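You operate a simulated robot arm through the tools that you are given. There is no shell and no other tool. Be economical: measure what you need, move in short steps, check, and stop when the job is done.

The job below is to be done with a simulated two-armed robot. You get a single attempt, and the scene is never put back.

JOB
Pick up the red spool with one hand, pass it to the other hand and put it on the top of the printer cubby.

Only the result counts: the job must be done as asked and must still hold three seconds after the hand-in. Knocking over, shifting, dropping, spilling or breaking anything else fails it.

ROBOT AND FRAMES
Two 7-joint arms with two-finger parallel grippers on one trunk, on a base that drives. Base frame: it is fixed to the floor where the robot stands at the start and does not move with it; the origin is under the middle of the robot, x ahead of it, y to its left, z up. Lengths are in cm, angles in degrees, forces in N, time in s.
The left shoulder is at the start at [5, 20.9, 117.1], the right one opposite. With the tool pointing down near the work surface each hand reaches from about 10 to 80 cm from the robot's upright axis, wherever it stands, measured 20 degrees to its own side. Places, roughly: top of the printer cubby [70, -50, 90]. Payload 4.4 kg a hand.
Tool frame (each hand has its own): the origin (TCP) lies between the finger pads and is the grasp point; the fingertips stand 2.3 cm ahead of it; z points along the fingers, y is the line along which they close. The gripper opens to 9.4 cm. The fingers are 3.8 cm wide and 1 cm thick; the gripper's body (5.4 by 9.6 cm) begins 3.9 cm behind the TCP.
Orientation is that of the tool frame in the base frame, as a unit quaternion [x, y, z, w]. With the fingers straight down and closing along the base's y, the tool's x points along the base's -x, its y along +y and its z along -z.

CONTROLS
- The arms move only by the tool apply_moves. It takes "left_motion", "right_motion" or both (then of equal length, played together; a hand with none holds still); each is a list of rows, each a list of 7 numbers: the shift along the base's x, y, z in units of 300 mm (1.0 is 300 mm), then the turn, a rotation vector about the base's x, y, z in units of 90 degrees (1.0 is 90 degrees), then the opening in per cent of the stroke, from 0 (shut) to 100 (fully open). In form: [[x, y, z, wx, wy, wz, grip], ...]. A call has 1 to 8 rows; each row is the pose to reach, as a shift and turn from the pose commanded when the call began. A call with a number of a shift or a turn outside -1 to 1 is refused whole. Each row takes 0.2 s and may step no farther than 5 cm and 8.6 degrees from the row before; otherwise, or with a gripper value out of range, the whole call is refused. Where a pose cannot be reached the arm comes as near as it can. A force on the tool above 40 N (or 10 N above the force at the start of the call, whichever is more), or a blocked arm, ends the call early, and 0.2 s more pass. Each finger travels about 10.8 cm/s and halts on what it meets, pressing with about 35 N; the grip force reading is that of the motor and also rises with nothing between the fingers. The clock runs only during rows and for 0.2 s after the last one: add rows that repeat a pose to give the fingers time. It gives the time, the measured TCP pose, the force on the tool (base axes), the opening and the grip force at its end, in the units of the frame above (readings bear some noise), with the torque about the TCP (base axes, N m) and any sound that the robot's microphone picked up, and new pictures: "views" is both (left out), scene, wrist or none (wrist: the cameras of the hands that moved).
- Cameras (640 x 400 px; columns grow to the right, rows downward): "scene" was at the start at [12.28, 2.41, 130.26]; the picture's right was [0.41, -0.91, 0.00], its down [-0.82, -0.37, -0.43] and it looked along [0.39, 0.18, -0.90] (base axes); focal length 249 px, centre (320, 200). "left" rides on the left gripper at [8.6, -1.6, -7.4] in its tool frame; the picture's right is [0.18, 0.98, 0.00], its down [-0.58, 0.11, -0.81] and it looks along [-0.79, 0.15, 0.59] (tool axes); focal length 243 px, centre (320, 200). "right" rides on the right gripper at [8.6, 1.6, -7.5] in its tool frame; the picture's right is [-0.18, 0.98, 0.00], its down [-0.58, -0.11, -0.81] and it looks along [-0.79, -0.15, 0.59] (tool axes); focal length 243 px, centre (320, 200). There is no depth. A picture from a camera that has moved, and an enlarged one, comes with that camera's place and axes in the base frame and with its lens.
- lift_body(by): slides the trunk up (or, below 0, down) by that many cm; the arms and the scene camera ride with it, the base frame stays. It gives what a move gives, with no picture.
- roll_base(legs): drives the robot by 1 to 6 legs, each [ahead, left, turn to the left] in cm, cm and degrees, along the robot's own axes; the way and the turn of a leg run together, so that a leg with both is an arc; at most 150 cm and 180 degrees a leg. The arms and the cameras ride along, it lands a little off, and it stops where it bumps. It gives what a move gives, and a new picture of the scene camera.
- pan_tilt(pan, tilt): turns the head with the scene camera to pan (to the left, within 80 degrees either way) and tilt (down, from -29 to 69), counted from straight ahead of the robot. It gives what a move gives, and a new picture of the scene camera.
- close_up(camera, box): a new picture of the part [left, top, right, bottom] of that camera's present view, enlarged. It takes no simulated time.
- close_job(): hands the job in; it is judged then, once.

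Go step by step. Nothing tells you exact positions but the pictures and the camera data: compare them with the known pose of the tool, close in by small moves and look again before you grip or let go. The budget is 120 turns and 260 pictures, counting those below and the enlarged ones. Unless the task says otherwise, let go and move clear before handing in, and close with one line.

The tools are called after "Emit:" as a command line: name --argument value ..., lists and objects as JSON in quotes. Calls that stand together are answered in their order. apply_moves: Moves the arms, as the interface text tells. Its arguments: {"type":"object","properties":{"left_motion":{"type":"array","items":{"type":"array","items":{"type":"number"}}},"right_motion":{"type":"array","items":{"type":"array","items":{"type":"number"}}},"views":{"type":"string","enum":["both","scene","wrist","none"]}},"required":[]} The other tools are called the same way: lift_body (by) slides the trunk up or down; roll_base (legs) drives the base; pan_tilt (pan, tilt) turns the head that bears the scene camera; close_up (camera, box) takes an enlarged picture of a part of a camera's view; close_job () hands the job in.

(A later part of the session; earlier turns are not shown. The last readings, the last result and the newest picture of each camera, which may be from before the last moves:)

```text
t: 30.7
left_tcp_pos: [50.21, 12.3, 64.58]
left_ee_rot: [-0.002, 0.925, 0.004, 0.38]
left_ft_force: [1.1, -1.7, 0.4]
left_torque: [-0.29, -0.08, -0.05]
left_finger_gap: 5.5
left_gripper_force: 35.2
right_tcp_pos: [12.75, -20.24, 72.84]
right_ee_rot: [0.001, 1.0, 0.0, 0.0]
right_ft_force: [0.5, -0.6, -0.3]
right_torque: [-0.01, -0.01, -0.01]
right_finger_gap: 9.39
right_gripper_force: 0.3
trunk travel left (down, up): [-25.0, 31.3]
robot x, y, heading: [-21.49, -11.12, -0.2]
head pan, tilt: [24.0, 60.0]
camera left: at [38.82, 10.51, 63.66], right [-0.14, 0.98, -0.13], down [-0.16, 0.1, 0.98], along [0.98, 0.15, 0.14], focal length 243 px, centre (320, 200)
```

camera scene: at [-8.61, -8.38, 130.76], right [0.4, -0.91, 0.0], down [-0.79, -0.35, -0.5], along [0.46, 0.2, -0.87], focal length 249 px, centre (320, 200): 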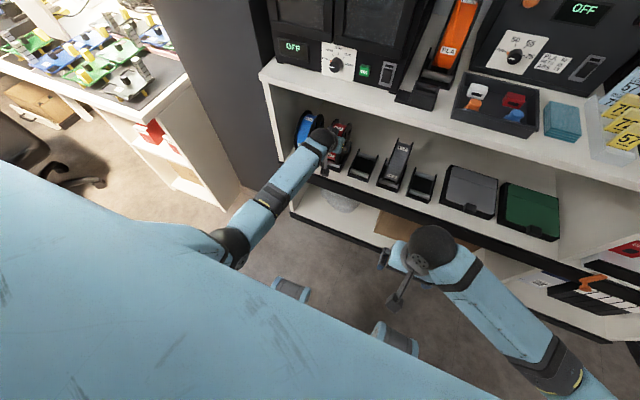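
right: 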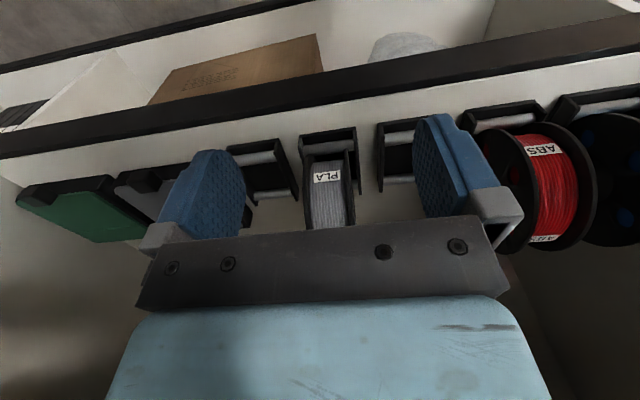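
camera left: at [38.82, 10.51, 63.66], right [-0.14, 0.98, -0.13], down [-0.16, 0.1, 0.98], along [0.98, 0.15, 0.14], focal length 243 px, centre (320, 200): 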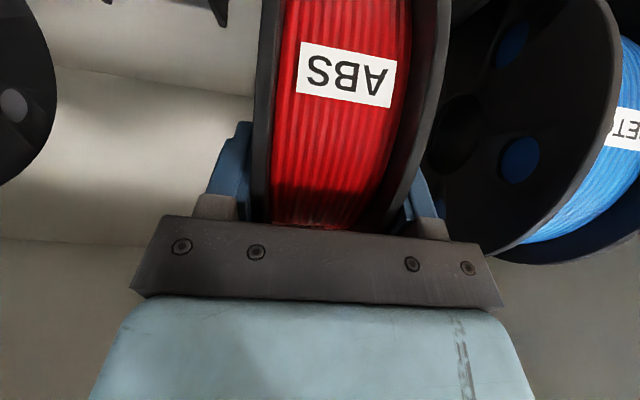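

Gripped at 5.5 cm. Lifting a little to check the hold.

Emit:
apply_moves --left_motion '[[0, 0, 0.02, 0, 0, 0, 0], [0, 0, 0.05, 0, 0, 0, 0], [0, 0, 0.08, 0, 0, 0, 0], [0, 0, 0.08, 0, 0, 0, 0]]' --views "both"

Emit:
close_up --camera "scene" --box '[260, 80, 420, 180]'

```text
t: 31.7
left_tcp_pos: [50.31, 12.17, 66.91]
left_ee_rot: [-0.001, 0.924, 0.002, 0.381]
left_ft_force: [-1.2, 0.6, -4.9]
left_torque: [0.0, 0.19, -0.01]
left_finger_gap: 5.5
left_gripper_force: 35.2
right_tcp_pos: [12.87, -20.15, 72.79]
right_ee_rot: [0.0, 1.0, 0.0, -0.001]
right_ft_force: [0.2, 0.0, -0.4]
right_torque: [0.0, 0.01, -0.01]
right_finger_gap: 9.44
right_gripper_force: 0.1
trunk travel left (down, up): [-25.0, 31.3]
robot x, y, heading: [-21.17, -11.09, -0.2]
head pan, tilt: [24.0, 60.0]
camera scene: at [-8.53, -8.36, 130.74], right [0.4, -0.91, 0.0], down [-0.79, -0.35, -0.5], along [0.46, 0.2, -0.87], focal length 249 px, centre (320, 200)
camera left: at [38.85, 10.56, 66.01], right [-0.14, 0.98, -0.13], down [-0.15, 0.1, 0.98], along [0.98, 0.15, 0.14], focal length 243 px, centre (320, 200)
```

scene: 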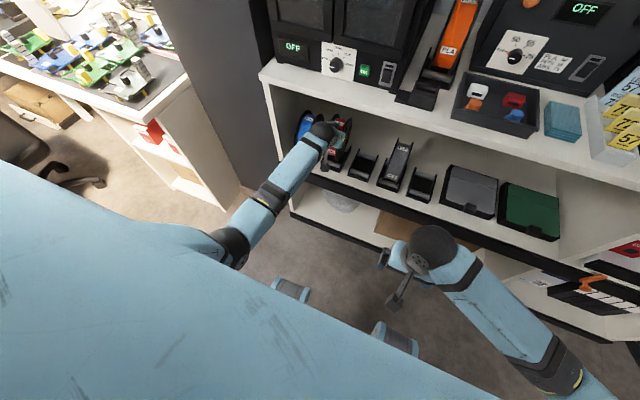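
left: 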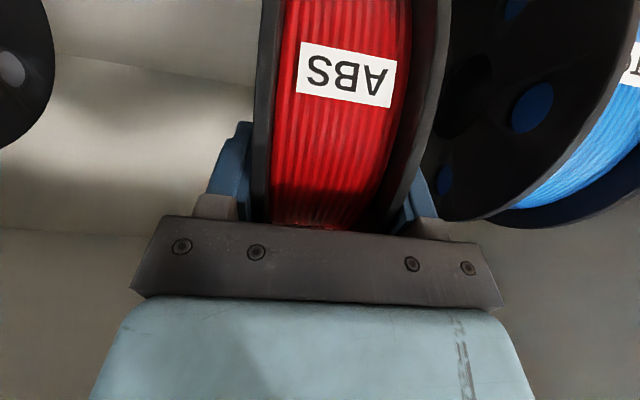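

```text
4.00 times, centred on (340, 130) of scene
camera zoom: at [-8.53, -8.36, 130.74], right [0.4, -0.91, 0.0], down [-0.79, -0.35, -0.5], along [0.46, 0.2, -0.87], focal length 996 px, centre (240, 480)
```

zoom: 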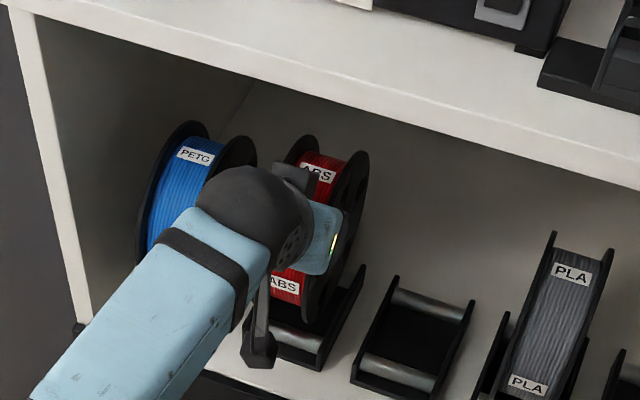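

The spool (about 0.5 kg) is firmly held. I lift further and pull it out of the cubby.

Emit:
apply_moves --left_motion '[[0, 0, 0.06, 0, 0, 0, 0], [-0.06, 0, 0.11, 0, 0, 0, 0], [-0.18, 0, 0.13, 0, 0, 0, 0], [-0.32, 0, 0.13, 0, 0, 0, 0], [-0.46, 0, 0.13, 0, 0, 0, 0], [-0.6, 0, 0.13, 0, 0, 0, 0], [-0.72, 0, 0.13, 0, 0, 0, 0], [-0.72, 0, 0.13, 0, 0, 0, 0]]' --views "both"

```text
t: 33.5
left_tcp_pos: [28.67, 12.18, 70.63]
left_ee_rot: [-0.003, 0.925, 0.004, 0.379]
left_ft_force: [-0.2, -0.4, -5.1]
left_torque: [0.01, 0.21, 0.05]
left_finger_gap: 5.5
left_gripper_force: 34.9
right_tcp_pos: [12.84, -20.28, 72.72]
right_ee_rot: [0.001, 1.0, 0.001, 0.0]
right_ft_force: [0.0, -0.6, 1.1]
right_torque: [0.02, -0.02, 0.0]
right_finger_gap: 9.38
right_gripper_force: 0.1
trunk travel left (down, up): [-25.0, 31.3]
robot x, y, heading: [-21.29, -10.95, 0.0]
head pan, tilt: [24.0, 60.0]
camera scene: at [-8.53, -8.36, 130.74], right [0.4, -0.91, 0.0], down [-0.79, -0.35, -0.5], along [0.46, 0.2, -0.87], focal length 249 px, centre (320, 200)
camera left: at [17.21, 10.48, 69.89], right [-0.14, 0.98, -0.13], down [-0.15, 0.1, 0.98], along [0.98, 0.15, 0.14], focal length 243 px, centre (320, 200)
```

scene: 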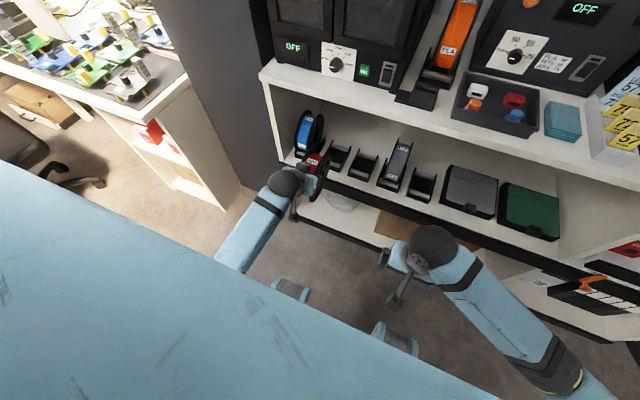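
left: 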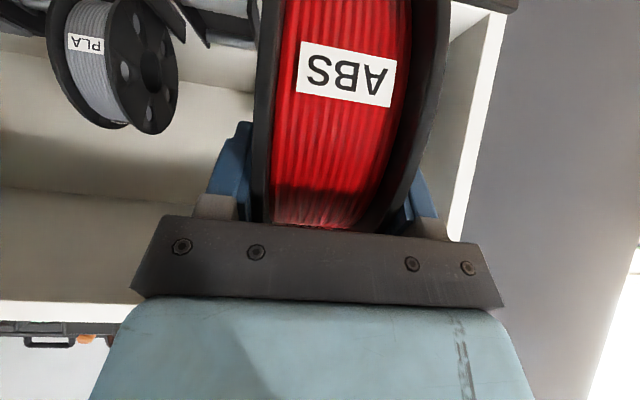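

Spool is out. Now I tilt the left hand toward horizontal (so the right hand can come from above), drawing back slightly.

Emit:
apply_moves --left_motion '[[-0.06, 0, 0.04, 0, -0.08, 0, 0], [-0.12, 0, 0.08, 0, -0.16, 0, 0], [-0.15, 0, 0.12, 0, -0.24, 0, 0], [-0.15, 0, 0.16, 0, -0.32, 0, 0], [-0.15, 0, 0.2, 0, -0.39, 0, 0], [-0.15, 0, 0.2, 0, -0.39, 0, 0]]' --views "scene"

```text
t: 35.1
left_tcp_pos: [24.37, 13.46, 79.92]
left_ee_rot: [0.016, 0.758, 0.015, 0.652]
left_ft_force: [0.8, -0.6, -5.8]
left_torque: [0.02, 0.28, -0.01]
left_finger_gap: 5.47
left_gripper_force: 35.4
right_tcp_pos: [12.78, -20.18, 74.7]
right_ee_rot: [0.001, 1.0, 0.0, 0.001]
right_ft_force: [0.6, 0.2, -0.3]
right_torque: [0.03, 0.0, 0.04]
right_finger_gap: 9.38
right_gripper_force: 0.0
trunk travel left (down, up): [-25.0, 31.3]
robot x, y, heading: [-20.75, -10.64, 0.0]
head pan, tilt: [24.0, 60.0]
stopped in row 6 (left hand): the arm was blocked; the commanded pose is now the measured one
camera scene: at [-8.57, -8.36, 132.77], right [0.4, -0.91, 0.0], down [-0.79, -0.35, -0.5], along [0.46, 0.2, -0.87], focal length 249 px, centre (320, 200)
```

scene: 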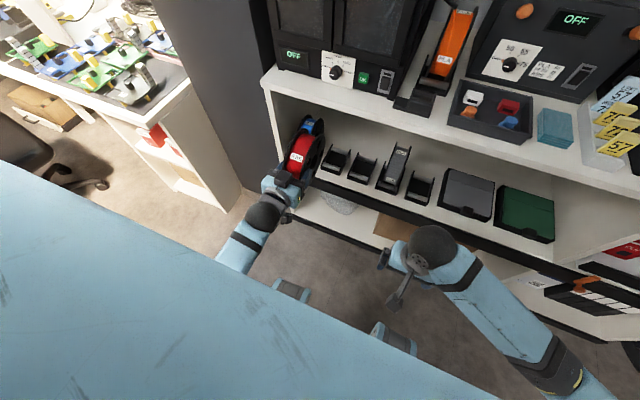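

The pose was reached but the arm presses on something of its own (trunk nudged up 2 cm). I relieve it by extending forward a bit and see.

Emit:
apply_moves --left_motion '[[0.05, 0.0, 0.02, 0, 0, 0, 0], [0.1, 0.0, 0.04, 0, 0, 0, 0], [0.1, 0.0, 0.04, 0, 0, 0, 0]]' --views "none"

```text
t: 36.1
left_tcp_pos: [24.3, 13.26, 77.72]
left_ee_rot: [0.015, 0.784, 0.011, 0.621]
left_ft_force: [0.5, -0.1, -5.4]
left_torque: [0.01, 0.25, 0.02]
left_finger_gap: 5.49
left_gripper_force: 35.1
right_tcp_pos: [12.84, -20.21, 74.63]
right_ee_rot: [0.001, 1.0, 0.001, 0.0]
right_ft_force: [0.7, -1.1, 1.3]
right_torque: [-0.01, 0.0, -0.01]
right_finger_gap: 9.4
right_gripper_force: 0.1
trunk travel left (down, up): [-25.0, 31.3]
robot x, y, heading: [-20.99, -11.04, -0.3]
head pan, tilt: [24.0, 60.0]
stopped in row 3 (left hand): the arm was blocked; the commanded pose is now the measured one
```

Raising the trunk should free the arm if it rests on the robot's base; the spool is clear of the counter edge (x<39).

Emit:
lift_body --by 20

Emit:
pan_tilt --pan 24 --tilt 65

```text
t: 38.2
left_tcp_pos: [24.25, 13.14, 95.48]
left_ee_rot: [0.016, 0.785, 0.011, 0.619]
left_ft_force: [-0.9, 0.6, -4.6]
left_torque: [-0.03, 0.26, -0.02]
left_finger_gap: 5.48
left_gripper_force: 34.7
right_tcp_pos: [12.81, -20.18, 92.8]
right_ee_rot: [0.001, 1.0, 0.0, 0.0]
right_ft_force: [0.3, -0.6, 0.2]
right_torque: [0.04, -0.01, -0.02]
right_finger_gap: 9.42
right_gripper_force: 0.0
trunk travel left (down, up): [-45.0, 11.3]
robot x, y, heading: [-21.12, -11.0, 0.1]
head pan, tilt: [24.0, 60.0]
```

```text
t: 38.9
left_tcp_pos: [24.28, 13.13, 95.36]
left_ee_rot: [0.016, 0.785, 0.011, 0.619]
left_ft_force: [-0.5, 0.1, -4.0]
left_torque: [0.0, 0.24, -0.01]
left_finger_gap: 5.47
left_gripper_force: 35.0
right_tcp_pos: [12.84, -20.12, 92.72]
right_ee_rot: [0.001, 1.0, 0.0, 0.0]
right_ft_force: [-0.7, 0.0, 0.1]
right_torque: [-0.01, -0.01, 0.01]
right_finger_gap: 9.41
right_gripper_force: 0.0
trunk travel left (down, up): [-45.0, 11.3]
robot x, y, heading: [-21.06, -10.85, -0.1]
head pan, tilt: [24.0, 65.0]
camera scene: at [-9.09, -8.6, 150.19], right [0.4, -0.91, 0.0], down [-0.83, -0.37, -0.42], along [0.39, 0.17, -0.91], focal length 249 px, centre (320, 200)
```

scene: 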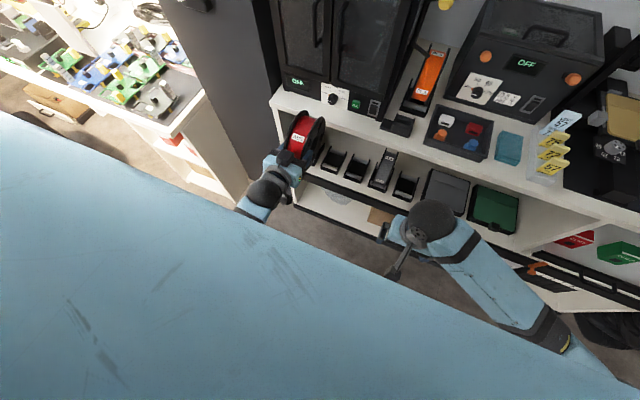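

The arm is free again with the trunk raised. I bring the spool toward the robot's centre line for the hand-over, and raise the right hand in parallel.

Emit:
apply_moves --left_motion '[[0, -0.1, 0.02, -0.02, 0, 0.0, 0], [0, -0.2, 0.04, -0.02, 0, 0.0, 0], [0, -0.3, 0.06, -0.02, 0, 0.0, 0], [0, -0.4, 0.06, -0.02, 0, 0.0, 0], [0, -0.4, 0.06, -0.02, 0, 0, 0]]' --right_motion '[[0.0, 0, 0.16, 0, 0, 0, 100], [0.0, 0, 0.32, 0, 0, 0, 100], [0.0, 0, 0.48, 0, 0, 0, 100], [0.05, 0, 0.6, 0, 0, 0, 100], [0.1, 0, 0.65, 0, 0, 0, 100]]' --views "both"

```text
t: 39.8
left_tcp_pos: [24.25, 11.28, 96.71]
left_ee_rot: [0.071, 0.773, 0.064, 0.627]
left_ft_force: [0.1, 0.6, -4.6]
left_torque: [0.0, 0.26, -0.01]
left_finger_gap: 5.49
left_gripper_force: 34.9
right_tcp_pos: [12.97, -20.17, 106.96]
right_ee_rot: [0.0, 1.0, 0.0, 0.0]
right_ft_force: [0.1, -0.2, 0.3]
right_torque: [0.0, -0.02, -0.02]
right_finger_gap: 9.37
right_gripper_force: 0.0
trunk travel left (down, up): [-45.0, 11.3]
robot x, y, heading: [-21.33, -10.7, -0.3]
head pan, tilt: [24.0, 65.0]
stopped in row 4 (left hand): the arm was blocked; the commanded pose is now the measured one
camera scene: at [-9.1, -8.58, 150.18], right [0.41, -0.91, 0.0], down [-0.83, -0.37, -0.42], along [0.39, 0.17, -0.91], focal length 249 px, centre (320, 200)
camera right: at [4.21, -18.51, 114.48], right [0.18, 0.98, 0.0], down [0.58, -0.11, 0.81], along [0.79, -0.15, -0.59], focal length 243 px, centre (320, 200)
camera left: at [15.26, 11.17, 89.55], right [-0.01, 1.0, 0.01], down [-0.67, -0.01, 0.75], along [0.75, 0.0, 0.67], focal length 243 px, centre (320, 200)
```

scene: 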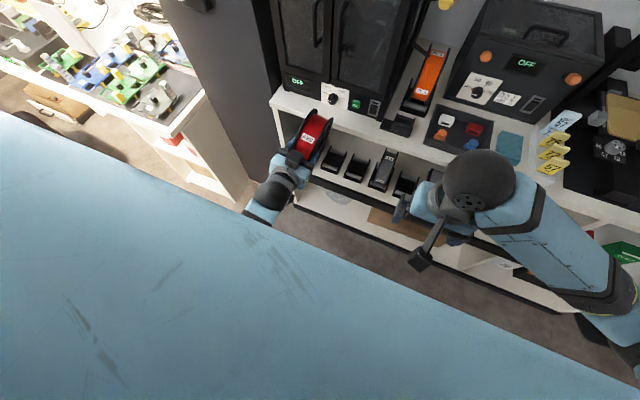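
right: 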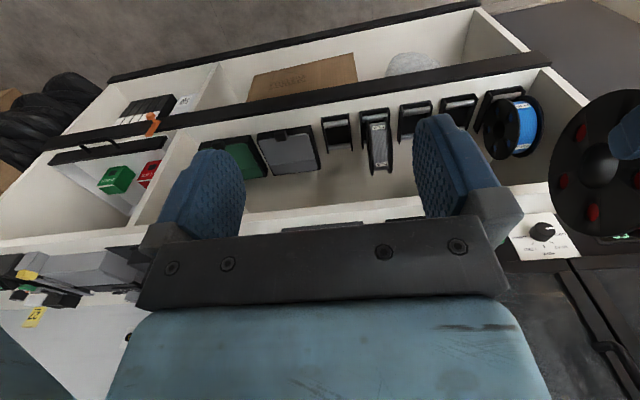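
left: 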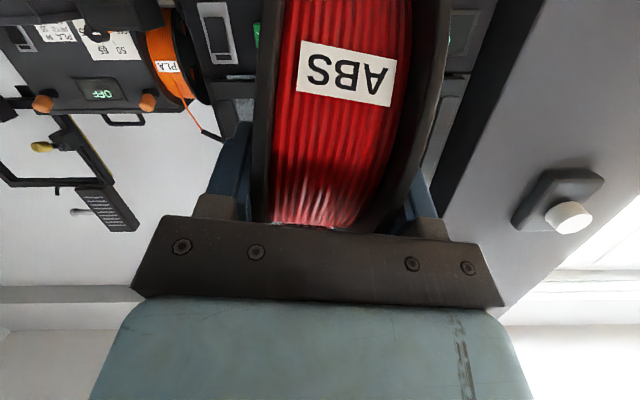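

The left arm can't go straight inward with the hand pointing ahead; I'll yaw the hand 45° to the right (natural for it), level its roll, and move inward.

Emit:
apply_moves --left_motion '[[0, -0.03, 0, -0.019, 0.008, -0.083, 0], [0, -0.06, 0, -0.038, 0.016, -0.166, 0], [0, -0.1, 0, -0.057, 0.024, -0.25, 0], [0, -0.14, 0, -0.076, 0.031, -0.333, 0], [0, -0.18, 0, -0.095, 0.039, -0.416, 0], [0, -0.22, 0, -0.114, 0.047, -0.499, 0], [0, -0.22, 0, -0.114, 0.047, -0.499, 0]]' --views "both"

```text
t: 41.4
left_tcp_pos: [24.4, 4.46, 96.79]
left_ee_rot: [0.308, 0.711, -0.251, 0.579]
left_ft_force: [-0.4, 0.3, -4.9]
left_torque: [0.19, 0.17, -0.03]
left_finger_gap: 5.49
left_gripper_force: 35.1
right_tcp_pos: [12.84, -20.17, 107.02]
right_ee_rot: [0.001, 1.0, 0.0, 0.0]
right_ft_force: [-0.8, 0.2, 0.5]
right_torque: [0.0, 0.02, 0.01]
right_finger_gap: 9.4
right_gripper_force: 0.0
trunk travel left (down, up): [-45.0, 11.3]
robot x, y, heading: [-21.84, -11.04, -0.1]
head pan, tilt: [24.0, 65.0]
camera scene: at [-9.18, -8.62, 150.2], right [0.41, -0.91, 0.0], down [-0.83, -0.37, -0.42], along [0.39, 0.17, -0.91], focal length 249 px, centre (320, 200)
camera left: at [16.98, 9.87, 89.71], right [0.69, 0.7, -0.18], down [-0.38, 0.57, 0.73], along [0.61, -0.44, 0.66], focal length 243 px, centre (320, 200)
```

scene: 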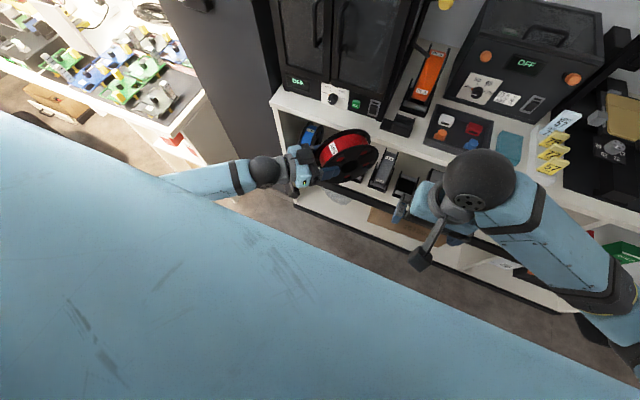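
left: 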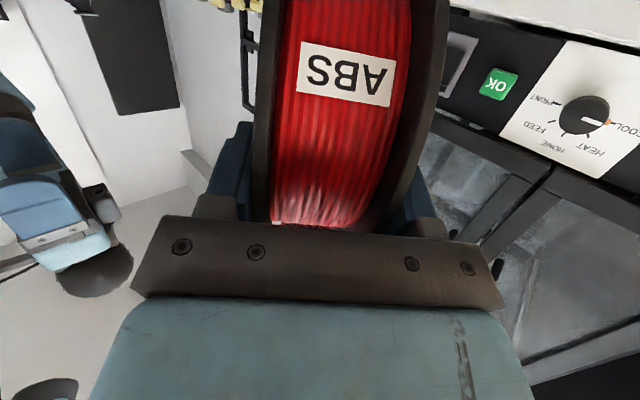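

Works well. For a mirror-symmetric hand-over I'll now roll the left hand 90° so the spool lies flat (axis vertical), letting the right hand come in from the right. First half of the roll.

Emit:
apply_moves --left_motion '[[0, 0, 0, 0.0553, -0.0724, -0.0092, 0], [0, 0, 0, 0.1106, -0.1448, -0.0184, 0], [0, 0, 0, 0.1659, -0.2172, -0.0276, 0], [0, 0, 0, 0.2212, -0.2896, -0.0368, 0], [0, 0, 0, 0.2765, -0.362, -0.046, 0], [0, 0, 0, 0.3318, -0.4344, -0.0552, 0], [0, 0, 0, 0.3318, -0.4344, -0.0552, 0]]' --views "scene"

```text
t: 43.0
left_tcp_pos: [24.35, 4.36, 96.66]
left_ee_rot: [0.54, 0.505, 0.03, 0.672]
left_ft_force: [0.3, -0.7, -5.3]
left_torque: [0.2, 0.16, 0.01]
left_finger_gap: 5.49
left_gripper_force: 35.0
right_tcp_pos: [12.91, -20.13, 106.93]
right_ee_rot: [0.0, 1.0, 0.0, 0.001]
right_ft_force: [0.8, 0.2, 0.0]
right_torque: [-0.01, -0.01, 0.0]
right_finger_gap: 9.4
right_gripper_force: 0.1
trunk travel left (down, up): [-45.0, 11.3]
robot x, y, heading: [-21.5, -11.18, -0.1]
head pan, tilt: [24.0, 65.0]
camera scene: at [-9.08, -8.59, 150.19], right [0.41, -0.91, 0.0], down [-0.83, -0.37, -0.42], along [0.39, 0.17, -0.91], focal length 249 px, centre (320, 200)
```

scene: 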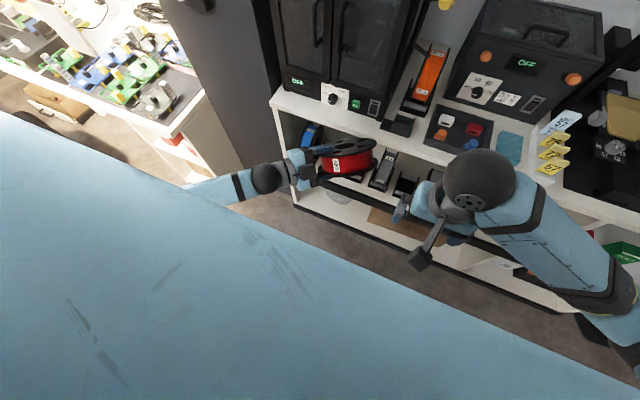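

The roll works. I finish it with the left, and start orienting the right hand as a mirror image.

Emit:
apply_moves --left_motion '[[0, 0, 0, 0.0553, -0.0724, -0.0092, 0], [0, 0, 0, 0.1106, -0.1448, -0.0184, 0], [0, 0, 0, 0.1659, -0.2172, -0.0276, 0], [0, 0, 0, 0.2212, -0.2896, -0.0368, 0], [0, 0, 0, 0.2765, -0.362, -0.046, 0], [0, 0, 0, 0.2765, -0.362, -0.046, 0], [0, 0, 0, 0.2765, -0.362, -0.046, 0], [0, 0, 0, 0.2765, -0.362, -0.046, 0]]' --right_motion '[[0.05, -0.05, -0.03, 0.0326, -0.0787, 0.0326, 100], [0.1, -0.1, -0.06, 0.0652, -0.1574, 0.0652, 100], [0.15, -0.15, -0.09, 0.0978, -0.2361, 0.0978, 100], [0.2, -0.2, -0.12, 0.1304, -0.3148, 0.1304, 100], [0.25, -0.25, -0.15, 0.163, -0.3935, 0.163, 100], [0.3, -0.3, -0.18, 0.1956, -0.4722, 0.1956, 100], [0.35, -0.35, -0.2, 0.2282, -0.5509, 0.2282, 100], [0.4, -0.4, -0.22, 0.2608, -0.6296, 0.2608, 100]]' --views "scene"

```text
t: 44.8
left_tcp_pos: [24.41, 4.22, 96.67]
left_ee_rot: [0.659, 0.261, 0.261, 0.656]
left_ft_force: [-0.2, -0.4, -5.4]
left_torque: [0.23, 0.16, -0.02]
left_finger_gap: 5.52
left_gripper_force: 35.7
right_tcp_pos: [25.04, -32.29, 100.36]
right_ee_rot: [-0.194, 0.839, 0.195, 0.469]
right_ft_force: [-1.0, -0.2, 0.4]
right_torque: [0.01, 0.01, 0.01]
right_finger_gap: 9.4
right_gripper_force: 0.0
trunk travel left (down, up): [-45.0, 11.3]
robot x, y, heading: [-21.21, -11.27, 0.1]
head pan, tilt: [24.0, 65.0]
camera scene: at [-9.09, -8.65, 150.2], right [0.41, -0.91, 0.0], down [-0.83, -0.37, -0.42], along [0.39, 0.17, -0.91], focal length 249 px, centre (320, 200)
```

scene: 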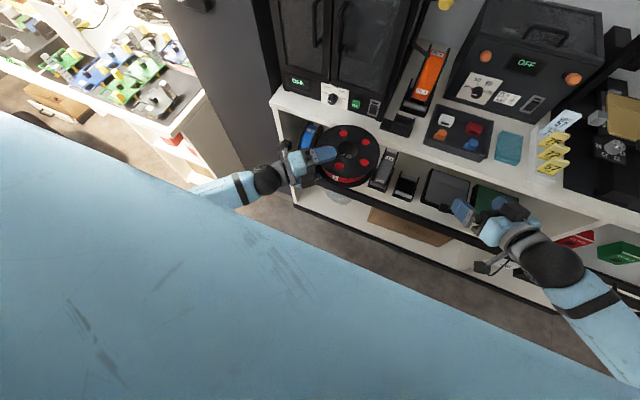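

The spool is flat and level, centre ≈(28.2,0.1,96.7). I finish the right hand's pitch/yaw.

Emit:
apply_moves --right_motion '[[0, 0, 0, 0.0326, -0.0787, 0.0326, 100], [0, 0, 0, 0.0652, -0.1574, 0.0652, 100], [0, 0, 0, 0.0978, -0.2361, 0.0978, 100], [0, 0, 0, 0.1304, -0.3148, 0.1304, 100], [0, 0, 0, 0.1304, -0.3148, 0.1304, 100]]' --views "none"

Emit:
apply_moves --right_motion '[[0, 0, 0, -0.0644, -0.0644, 0, 100], [0, 0, 0, -0.1288, -0.1288, 0, 100], [0, 0, 0, -0.1932, -0.1932, 0, 100], [0, 0, 0, -0.2576, -0.2576, 0, 100], [0, 0, 0, -0.322, -0.322, 0, 100], [0, 0, 0, -0.3864, -0.3864, 0, 100], [0, 0, 0, -0.4508, -0.4508, 0, 100], [0, 0, 0, -0.5152, -0.5152, 0, 100]]' --views "scene"

```text
t: 46.0
left_tcp_pos: [24.31, 4.34, 96.74]
left_ee_rot: [0.658, 0.261, 0.262, 0.656]
left_ft_force: [-0.2, -0.5, -4.0]
left_torque: [0.18, 0.17, -0.02]
left_finger_gap: 5.47
left_gripper_force: 34.7
right_tcp_pos: [24.94, -32.14, 100.45]
right_ee_rot: [-0.271, 0.652, 0.271, 0.654]
right_ft_force: [-0.5, 0.6, 0.2]
right_torque: [0.0, 0.01, -0.01]
right_finger_gap: 9.4
right_gripper_force: 0.0
trunk travel left (down, up): [-45.0, 11.3]
robot x, y, heading: [-21.6, -10.83, 0.0]
head pan, tilt: [24.0, 65.0]
```

```text
t: 47.8
left_tcp_pos: [24.42, 4.44, 96.74]
left_ee_rot: [0.658, 0.26, 0.262, 0.656]
left_ft_force: [-0.4, 0.5, -4.3]
left_torque: [0.18, 0.19, -0.03]
left_finger_gap: 5.48
left_gripper_force: 35.1
right_tcp_pos: [24.97, -32.28, 100.38]
right_ee_rot: [-0.582, 0.401, -0.126, 0.696]
right_ft_force: [0.1, 0.2, -0.6]
right_torque: [0.0, -0.01, 0.01]
right_finger_gap: 9.39
right_gripper_force: 0.1
trunk travel left (down, up): [-45.0, 11.3]
robot x, y, heading: [-21.44, -10.86, 0.0]
head pan, tilt: [24.0, 65.0]
camera scene: at [-9.09, -8.59, 150.19], right [0.41, -0.91, 0.0], down [-0.83, -0.37, -0.42], along [0.39, 0.17, -0.91], focal length 249 px, centre (320, 200)
```

scene: 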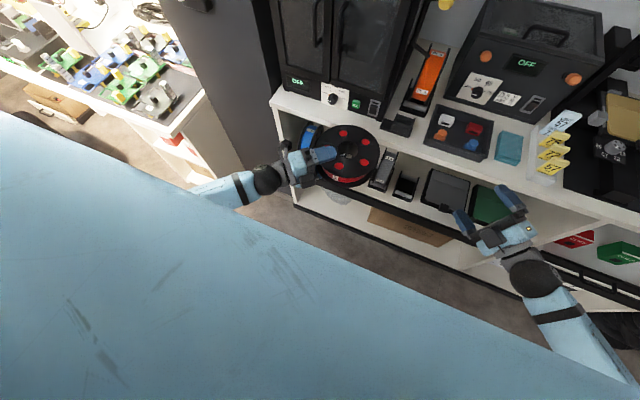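

Finish the roll, bring the right hand to a pre-grasp behind the spool's right rim, and nudge the spool slightly forward-right.

Emit:
apply_moves --left_motion '[[0.04, -0.04, 0, 0, 0, 0, 0], [0.08, -0.08, 0, 0, 0, 0, 0], [0.125, -0.13, 0, 0, 0, 0, 0], [0.125, -0.13, 0, 0, 0, 0, 0], [0.125, -0.13, 0, 0, 0, 0, 0], [0.125, -0.13, 0, 0, 0, 0, 0]]' --right_motion '[[0, 0.06, -0.03, -0.0639, -0.0639, 0, 100], [-0.02, 0.18, -0.06, -0.1278, -0.1278, 0, 100], [-0.05, 0.32, -0.1, -0.1917, -0.1917, 0, 100], [-0.08, 0.46, -0.123, -0.1917, -0.1917, 0, 100], [-0.113, 0.597, -0.123, -0.1917, -0.1917, 0, 100], [-0.113, 0.597, -0.123, -0.1917, -0.1917, 0, 100]]' --views "both"

```text
t: 49.1
left_tcp_pos: [28.18, 0.54, 96.79]
left_ee_rot: [0.658, 0.26, 0.261, 0.657]
left_ft_force: [-0.2, 0.1, -5.2]
left_torque: [0.2, 0.17, -0.01]
left_finger_gap: 5.52
left_gripper_force: 34.5
right_tcp_pos: [21.63, -14.51, 96.73]
right_ee_rot: [0.655, -0.27, 0.269, -0.653]
right_ft_force: [-0.1, -0.1, -0.3]
right_torque: [-0.02, 0.01, 0.0]
right_finger_gap: 9.38
right_gripper_force: 0.0
trunk travel left (down, up): [-45.0, 11.3]
robot x, y, heading: [-21.68, -11.27, -0.1]
head pan, tilt: [24.0, 65.0]
camera scene: at [-9.08, -8.68, 150.19], right [0.4, -0.91, 0.0], down [-0.83, -0.37, -0.42], along [0.39, 0.17, -0.91], focal length 249 px, centre (320, 200)
camera right: at [22.44, -25.75, 95.17], right [-0.13, 0.13, -0.98], down [-0.98, -0.16, 0.11], along [-0.14, 0.98, 0.15], focal length 243 px, centre (320, 200)
camera left: at [29.37, 11.83, 95.05], right [0.13, 0.12, 0.98], down [-0.98, 0.19, 0.11], along [-0.17, -0.97, 0.15], focal length 243 px, centre (320, 200)
```

scene: 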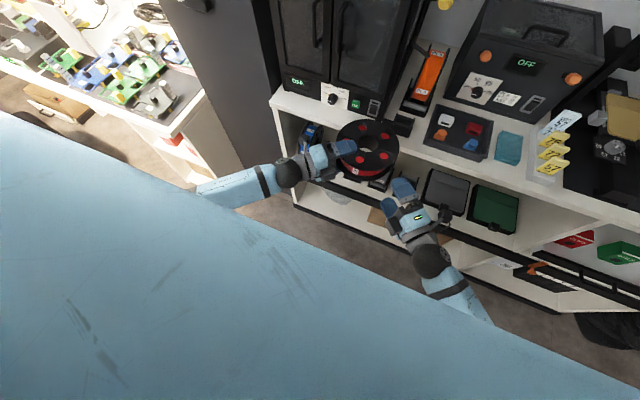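
right: 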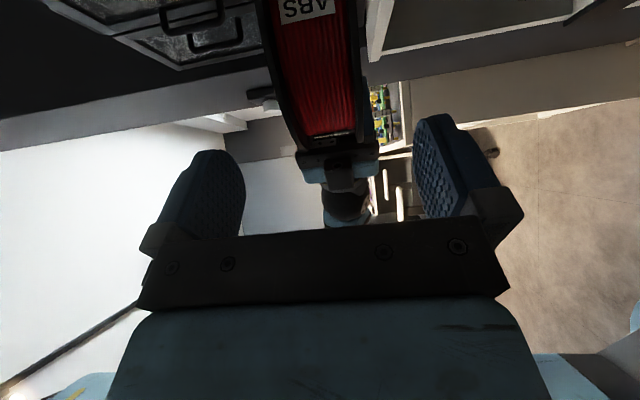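
left: 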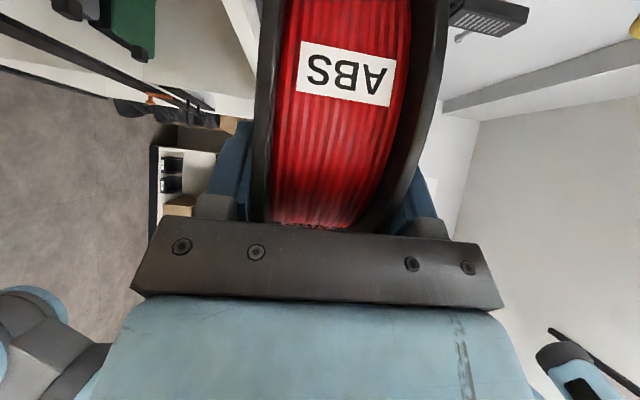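

The right fingers bracket the spool's thickness. Advancing to the rim.

Emit:
apply_moves --right_motion '[[0.06, 0.06, 0, 0, 0, 0, 100], [0.12, 0.125, 0, 0, 0, 0, 100], [0.17, 0.18, 0, 0, 0, 0, 100], [0.216, 0.232, 0, 0, 0, 0, 100], [0.216, 0.232, 0, 0, 0, 0, 100]]' --views "both"

```text
t: 50.4
left_tcp_pos: [28.19, 0.5, 96.7]
left_ee_rot: [0.658, 0.26, 0.261, 0.657]
left_ft_force: [0.3, 0.2, -4.6]
left_torque: [0.21, 0.18, 0.0]
left_finger_gap: 5.47
left_gripper_force: 35.3
right_tcp_pos: [28.1, -7.38, 96.67]
right_ee_rot: [0.654, -0.269, 0.269, -0.654]
right_ft_force: [-0.2, 0.3, 0.6]
right_torque: [-0.02, -0.01, 0.02]
right_finger_gap: 9.4
right_gripper_force: 0.2
trunk travel left (down, up): [-45.0, 11.3]
robot x, y, heading: [-21.17, -10.63, -0.1]
head pan, tilt: [24.0, 65.0]
camera scene: at [-9.12, -8.64, 150.2], right [0.41, -0.91, 0.0], down [-0.83, -0.37, -0.42], along [0.39, 0.17, -0.91], focal length 249 px, centre (320, 200)
camera right: at [28.86, -18.69, 95.19], right [-0.13, 0.13, -0.98], down [-0.98, -0.16, 0.11], along [-0.14, 0.98, 0.15], focal length 243 px, centre (320, 200)
```

scene: 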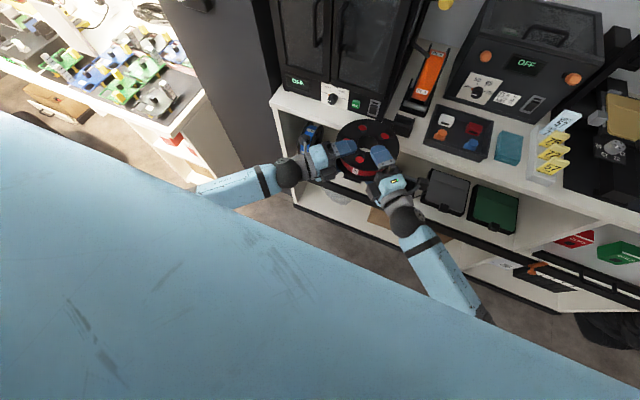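
right: 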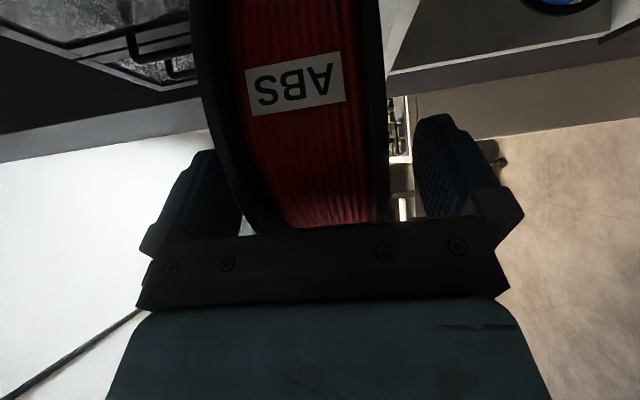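

Good. Closing the right gripper.

Emit:
apply_moves --right_motion '[[0, 0, 0, 0, 0, 0, 75], [0, 0, 0, 0, 0, 0, 60], [0, 0, 0, 0, 0, 0, 40], [0, 0, 0, 0, 0, 0, 20], [0, 0, 0, 0, 0, 0, 0], [0, 0, 0, 0, 0, 0, 0]]' --views "wrist"

```text
t: 51.8
left_tcp_pos: [28.14, 0.57, 96.58]
left_ee_rot: [0.658, 0.262, 0.261, 0.656]
left_ft_force: [0.2, -0.2, -3.5]
left_torque: [-0.42, 0.39, 0.16]
left_finger_gap: 5.5
left_gripper_force: 35.3
right_tcp_pos: [28.14, -7.4, 96.73]
right_ee_rot: [0.654, -0.271, 0.269, -0.653]
right_ft_force: [0.6, 0.5, -0.6]
right_torque: [0.46, -0.24, -0.14]
right_finger_gap: 5.5
right_gripper_force: 35.0
trunk travel left (down, up): [-45.0, 11.3]
robot x, y, heading: [-21.11, -11.12, -0.1]
head pan, tilt: [24.0, 65.0]
camera right: at [28.86, -18.68, 95.17], right [-0.13, 0.13, -0.98], down [-0.98, -0.16, 0.11], along [-0.14, 0.98, 0.15], focal length 243 px, centre (320, 200)
```

right: 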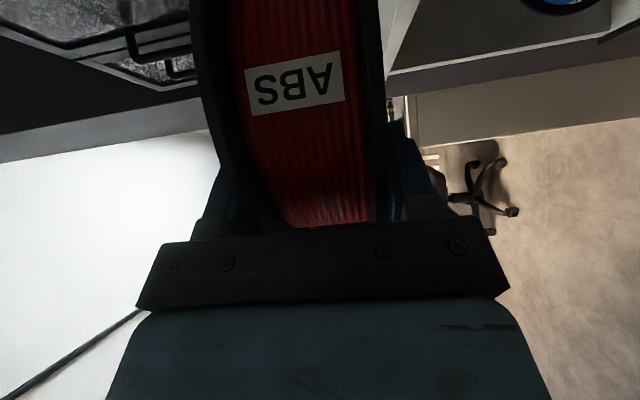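

Both hands hold it at 5.5 cm. Now the left opens and backs off along its axis.

Emit:
apply_moves --left_motion '[[0, 0, 0, 0, 0, 0, 70], [0, 0, 0, 0, 0, 0, 90], [0, 0, 0, 0, 0, 0, 100], [-0.1, 0.106, 0, 0, 0, 0, 100], [-0.2, 0.212, 0, 0, 0, 0, 100], [-0.28, 0.3, 0, 0, 0, 0, 100], [-0.3, 0.42, 0, 0, 0, 0, 100]]' --views "both"

```text
t: 53.4
left_tcp_pos: [19.03, 13.07, 96.64]
left_ee_rot: [0.657, 0.26, 0.261, 0.657]
left_ft_force: [0.7, 1.0, 0.1]
left_torque: [0.0, -0.03, 0.01]
left_finger_gap: 9.4
left_gripper_force: 0.1
right_tcp_pos: [28.2, -7.22, 96.61]
right_ee_rot: [0.655, -0.27, 0.269, -0.653]
right_ft_force: [-0.1, -0.5, 0.2]
right_torque: [-0.16, 0.15, -0.01]
right_finger_gap: 5.49
right_gripper_force: 34.7
trunk travel left (down, up): [-45.0, 11.3]
robot x, y, heading: [-21.84, -11.04, 0.1]
head pan, tilt: [24.0, 65.0]
camera scene: at [-9.09, -8.52, 150.19], right [0.41, -0.91, 0.0], down [-0.83, -0.37, -0.42], along [0.39, 0.17, -0.91], focal length 249 px, centre (320, 200)
camera left: at [20.22, 24.43, 95.05], right [0.13, 0.13, 0.98], down [-0.98, 0.19, 0.11], along [-0.17, -0.97, 0.15], focal length 243 px, centre (320, 200)
```

scene: 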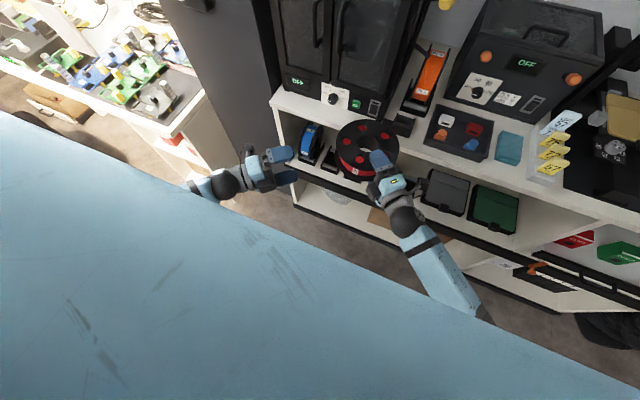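
left: 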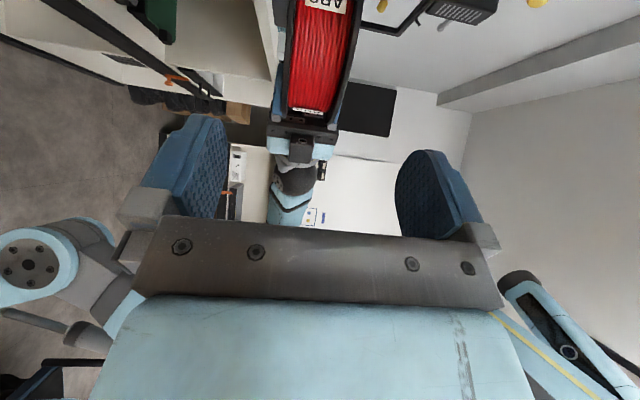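

Hand-over done: the right hand alone holds the spool. Now I look right to plan the drive.

Emit:
pan_tilt --pan -65 --tilt 48

Emit:
pan_tilt --pan -80 --tilt 25

```text
t: 55.0
left_tcp_pos: [18.99, 13.04, 96.75]
left_ee_rot: [0.657, 0.26, 0.262, 0.657]
left_ft_force: [-0.8, 0.1, 0.5]
left_torque: [-0.03, -0.02, 0.01]
left_finger_gap: 9.38
left_gripper_force: 0.0
right_tcp_pos: [28.05, -7.37, 96.68]
right_ee_rot: [0.654, -0.27, 0.269, -0.653]
right_ft_force: [-0.5, -1.1, -0.8]
right_torque: [-0.18, 0.18, -0.02]
right_finger_gap: 5.5
right_gripper_force: 35.1
trunk travel left (down, up): [-45.0, 11.3]
robot x, y, heading: [-21.37, -11.08, -0.2]
head pan, tilt: [-65.0, 48.0]
camera scene: at [-11.31, -18.2, 152.28], right [-0.91, -0.42, 0.0], down [-0.31, 0.67, -0.67], along [0.28, -0.61, -0.74], focal length 249 px, centre (320, 200)
```

scene: 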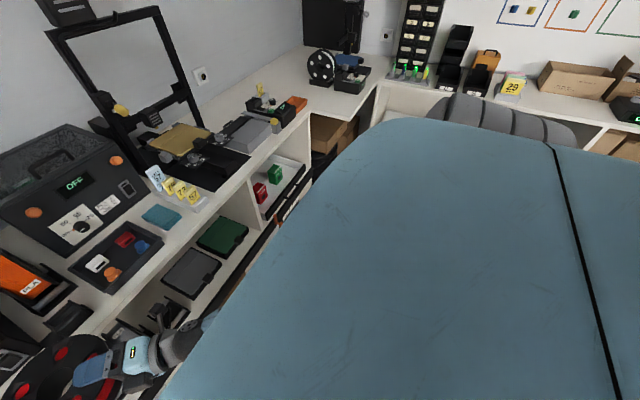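

```text
t: 55.9
left_tcp_pos: [19.06, 13.01, 96.7]
left_ee_rot: [0.658, 0.26, 0.261, 0.657]
left_ft_force: [-0.1, 0.6, 0.2]
left_torque: [0.03, -0.01, 0.01]
left_finger_gap: 9.37
left_gripper_force: 0.0
right_tcp_pos: [28.12, -7.37, 96.56]
right_ee_rot: [0.654, -0.269, 0.269, -0.654]
right_ft_force: [0.3, -0.3, 0.6]
right_torque: [-0.2, 0.16, 0.0]
right_finger_gap: 5.49
right_gripper_force: 35.0
trunk travel left (down, up): [-45.0, 11.3]
robot x, y, heading: [-21.27, -10.9, -0.2]
head pan, tilt: [-80.0, 25.0]
camera scene: at [-13.04, -20.13, 155.75], right [-0.99, -0.17, 0.0], down [-0.07, 0.42, -0.91], along [0.16, -0.89, -0.42], focal length 249 px, centre (320, 200)
```

scene: 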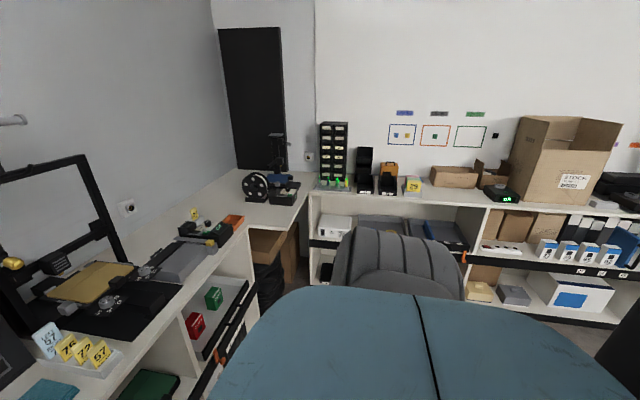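

There is an office chair to the right (around x≈-30, y≈-125), so I'll only drive partway and turn right. First raise the trunk, and swing the right hand to the right so it points straight ahead.

Emit:
lift_body --by 11

Emit:
apply_moves --right_motion '[[0, -0.12, 0, 0, 0, -0.07, 0], [0, -0.26, 0, 0, 0, -0.15, 0], [0, -0.4, 0, 0, 0, -0.23, 0], [0, -0.54, 0, 0, 0, -0.31, 0], [0.02, -0.68, 0, 0, 0, -0.39, 0], [0.04, -0.82, 0, 0, 0, -0.46, 0], [0.06, -0.86, 0, 0, 0, -0.5, 0], [0.06, -0.86, 0, 0, 0, -0.5, 0]]' --views "wrist"

Emit:
pan_tilt --pan -30 --tilt 55

```text
t: 57.3
left_tcp_pos: [19.06, 13.08, 107.68]
left_ee_rot: [0.658, 0.26, 0.261, 0.657]
left_ft_force: [1.5, -0.3, 0.3]
left_torque: [0.01, 0.01, -0.01]
left_finger_gap: 9.4
left_gripper_force: 0.1
right_tcp_pos: [28.16, -7.31, 107.6]
right_ee_rot: [0.654, -0.27, 0.269, -0.653]
right_ft_force: [0.0, 0.4, -4.4]
right_torque: [-0.19, 0.17, 0.0]
right_finger_gap: 5.51
right_gripper_force: 34.9
trunk travel left (down, up): [-56.0, 0.3]
robot x, y, heading: [-21.31, -10.88, -0.1]
head pan, tilt: [-80.0, 25.0]
```

```text
t: 59.1
left_tcp_pos: [19.13, 13.02, 107.62]
left_ee_rot: [0.658, 0.261, 0.261, 0.657]
left_ft_force: [0.7, 0.3, 0.1]
left_torque: [-0.02, 0.02, 0.02]
left_finger_gap: 9.39
left_gripper_force: 0.0
right_tcp_pos: [29.89, -33.29, 107.8]
right_ee_rot: [0.501, -0.5, 0.499, -0.5]
right_ft_force: [-0.1, -0.3, -5.0]
right_torque: [0.04, 0.27, -0.02]
right_finger_gap: 5.48
right_gripper_force: 35.2
trunk travel left (down, up): [-56.0, 0.3]
robot x, y, heading: [-21.01, -11.33, 0.0]
head pan, tilt: [-80.0, 25.0]
camera right: at [22.34, -41.87, 106.22], right [0.0, 0.18, -0.98], down [-0.81, 0.58, 0.11], along [0.59, 0.79, 0.15], focal length 243 px, centre (320, 200)
```

right: 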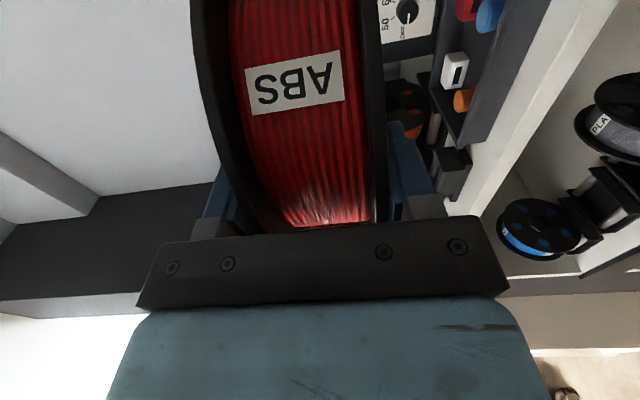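

```text
t: 60.3
left_tcp_pos: [19.16, 13.02, 107.67]
left_ee_rot: [0.658, 0.26, 0.261, 0.657]
left_ft_force: [-0.1, -0.2, -0.9]
left_torque: [-0.02, -0.02, 0.0]
left_finger_gap: 9.39
left_gripper_force: 0.0
right_tcp_pos: [29.81, -33.23, 107.8]
right_ee_rot: [0.502, -0.499, 0.499, -0.5]
right_ft_force: [0.3, -0.4, -4.3]
right_torque: [-0.04, 0.24, -0.01]
right_finger_gap: 5.51
right_gripper_force: 34.7
trunk travel left (down, up): [-56.0, 0.3]
robot x, y, heading: [-21.27, -10.9, 0.2]
head pan, tilt: [-30.0, 55.0]
camera scene: at [-8.39, -14.72, 162.36], right [-0.5, -0.86, 0.0], down [-0.71, 0.41, -0.57], along [0.5, -0.29, -0.82], focal length 249 px, centre (320, 200)
```

scene: 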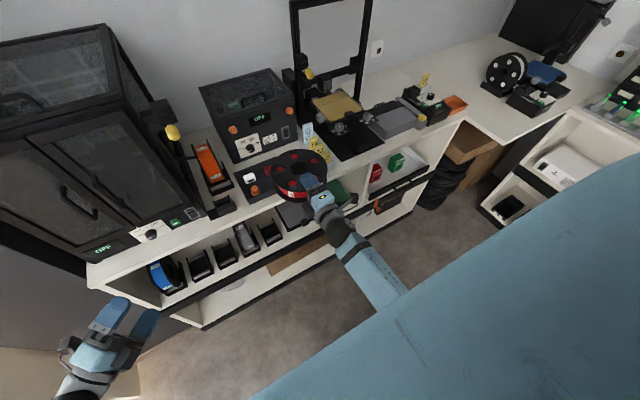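

The right hand points ahead with the spool level. Driving a bit forward then right, in a short step.

Emit:
roll_base --legs '[[6, 0, 0], [0, -30, 0]]'

Emit:
pan_tilt --pan -80 --tilt 40

```text
t: 64.1
left_tcp_pos: [25.01, -16.92, 107.78]
left_ee_rot: [0.657, 0.261, 0.262, 0.657]
left_ft_force: [0.0, 0.9, 0.1]
left_torque: [0.01, -0.01, -0.02]
left_finger_gap: 9.41
left_gripper_force: 0.0
right_tcp_pos: [35.79, -63.05, 107.75]
right_ee_rot: [0.502, -0.498, 0.498, -0.501]
right_ft_force: [-0.6, -0.2, -5.4]
right_torque: [-0.02, 0.26, 0.0]
right_finger_gap: 5.49
right_gripper_force: 34.5
trunk travel left (down, up): [-56.0, 0.3]
robot x, y, heading: [-15.61, -41.31, -0.1]
head pan, tilt: [-30.0, 55.0]
camera scene: at [-2.38, -44.76, 162.35], right [-0.5, -0.87, 0.0], down [-0.71, 0.41, -0.57], along [0.5, -0.29, -0.82], focal length 249 px, centre (320, 200)
```

scene: 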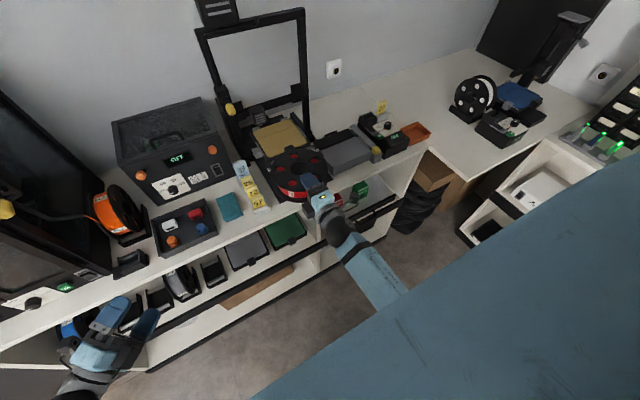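

```text
t: 65.2
left_tcp_pos: [24.96, -16.96, 107.78]
left_ee_rot: [0.658, 0.262, 0.263, 0.656]
left_ft_force: [0.3, -0.5, 1.0]
left_torque: [0.01, 0.02, -0.02]
left_finger_gap: 9.4
left_gripper_force: 0.1
right_tcp_pos: [35.91, -63.13, 107.76]
right_ee_rot: [-0.501, 0.499, -0.498, 0.501]
right_ft_force: [-0.2, 0.1, -5.7]
right_torque: [0.01, 0.28, 0.01]
right_finger_gap: 5.51
right_gripper_force: 35.4
trunk travel left (down, up): [-56.0, 0.3]
robot x, y, heading: [-15.28, -40.94, 0.2]
head pan, tilt: [-80.0, 40.0]
camera scene: at [-7.14, -49.56, 164.42], right [-0.98, -0.18, 0.0], down [-0.11, 0.63, -0.77], along [0.13, -0.75, -0.64], focal length 249 px, centre (320, 200)
```

scene: 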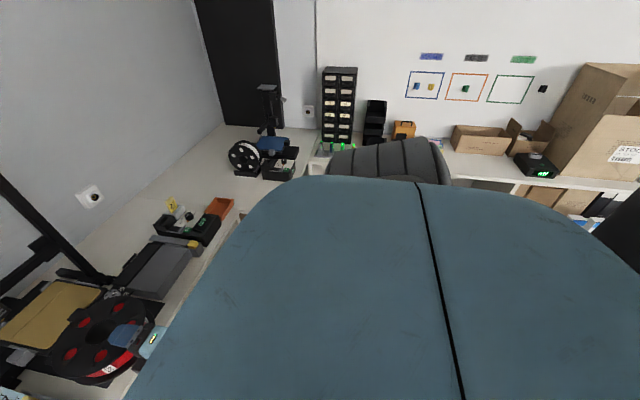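

That grey thing turns out to be the robot's own upper arm, and the floor on the right looks free, so I'll go on right so that the hand is straight in front of the free spot.

Emit:
roll_base --legs '[[0, -38, 0]]'

Emit:
pan_tilt --pan -20 --tilt 50

```text
t: 69.1
left_tcp_pos: [25.01, -54.66, 107.77]
left_ee_rot: [0.658, 0.261, 0.262, 0.656]
left_ft_force: [0.5, -0.1, -0.1]
left_torque: [0.0, 0.05, 0.0]
left_finger_gap: 9.38
left_gripper_force: 0.1
right_tcp_pos: [35.89, -100.86, 107.72]
right_ee_rot: [0.502, -0.499, 0.499, -0.501]
right_ft_force: [0.7, 0.1, -4.8]
right_torque: [0.02, 0.25, 0.0]
right_finger_gap: 5.48
right_gripper_force: 35.1
trunk travel left (down, up): [-56.0, 0.3]
robot x, y, heading: [-15.38, -78.46, -0.0]
head pan, tilt: [-80.0, 40.0]
camera scene: at [-7.12, -87.2, 164.42], right [-0.98, -0.17, 0.0], down [-0.11, 0.63, -0.77], along [0.13, -0.75, -0.64], focal length 249 px, centre (320, 200)
```

scene: 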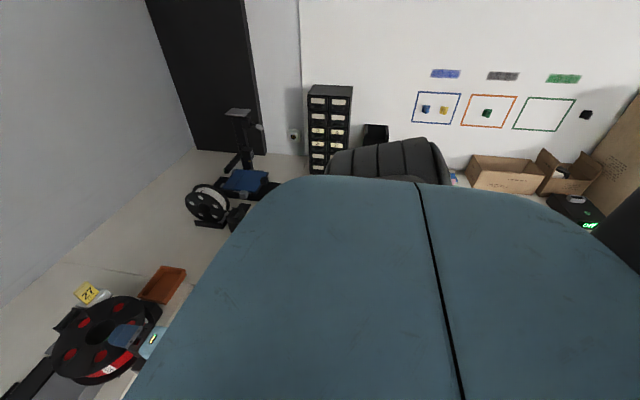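

```text
t: 70.4
left_tcp_pos: [25.0, -54.64, 107.69]
left_ee_rot: [0.658, 0.261, 0.262, 0.656]
left_ft_force: [-0.3, -0.1, -0.1]
left_torque: [0.02, -0.02, 0.02]
left_finger_gap: 9.39
left_gripper_force: 0.1
right_tcp_pos: [35.95, -100.85, 107.7]
right_ee_rot: [0.502, -0.499, 0.499, -0.5]
right_ft_force: [0.3, -0.4, -4.8]
right_torque: [-0.02, 0.27, 0.0]
right_finger_gap: 5.49
right_gripper_force: 35.5
trunk travel left (down, up): [-56.0, 0.3]
robot x, y, heading: [-15.19, -78.76, -0.2]
head pan, tilt: [-20.0, 50.0]
camera scene: at [-1.37, -81.48, 163.0], right [-0.34, -0.94, 0.0], down [-0.72, 0.26, -0.64], along [0.6, -0.22, -0.77], focal length 249 px, centre (320, 200)
```

scene: 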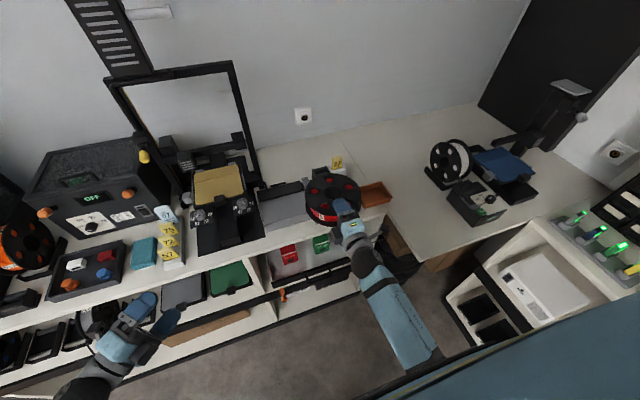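

I have a good view of the free area now; enlarging it to measure.

Emit:
close_up --camera "scene" --box '[220, 100, 440, 240]'

```text
2.86 times, centred on (330, 170) of scene
camera zoom: at [-1.37, -81.48, 163.0], right [-0.34, -0.94, 0.0], down [-0.72, 0.26, -0.64], along [0.6, -0.22, -0.77], focal length 711 px, centre (291, 286)
```

zoom: 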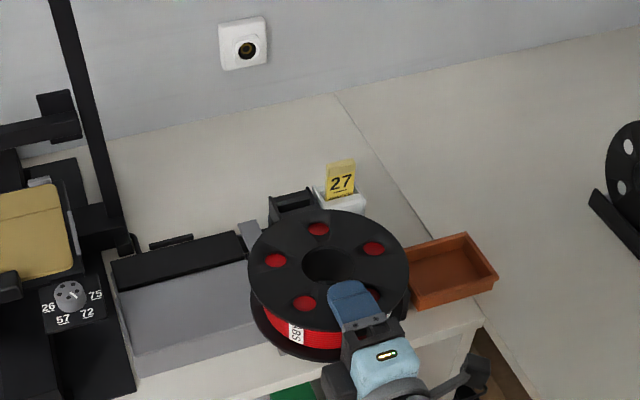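

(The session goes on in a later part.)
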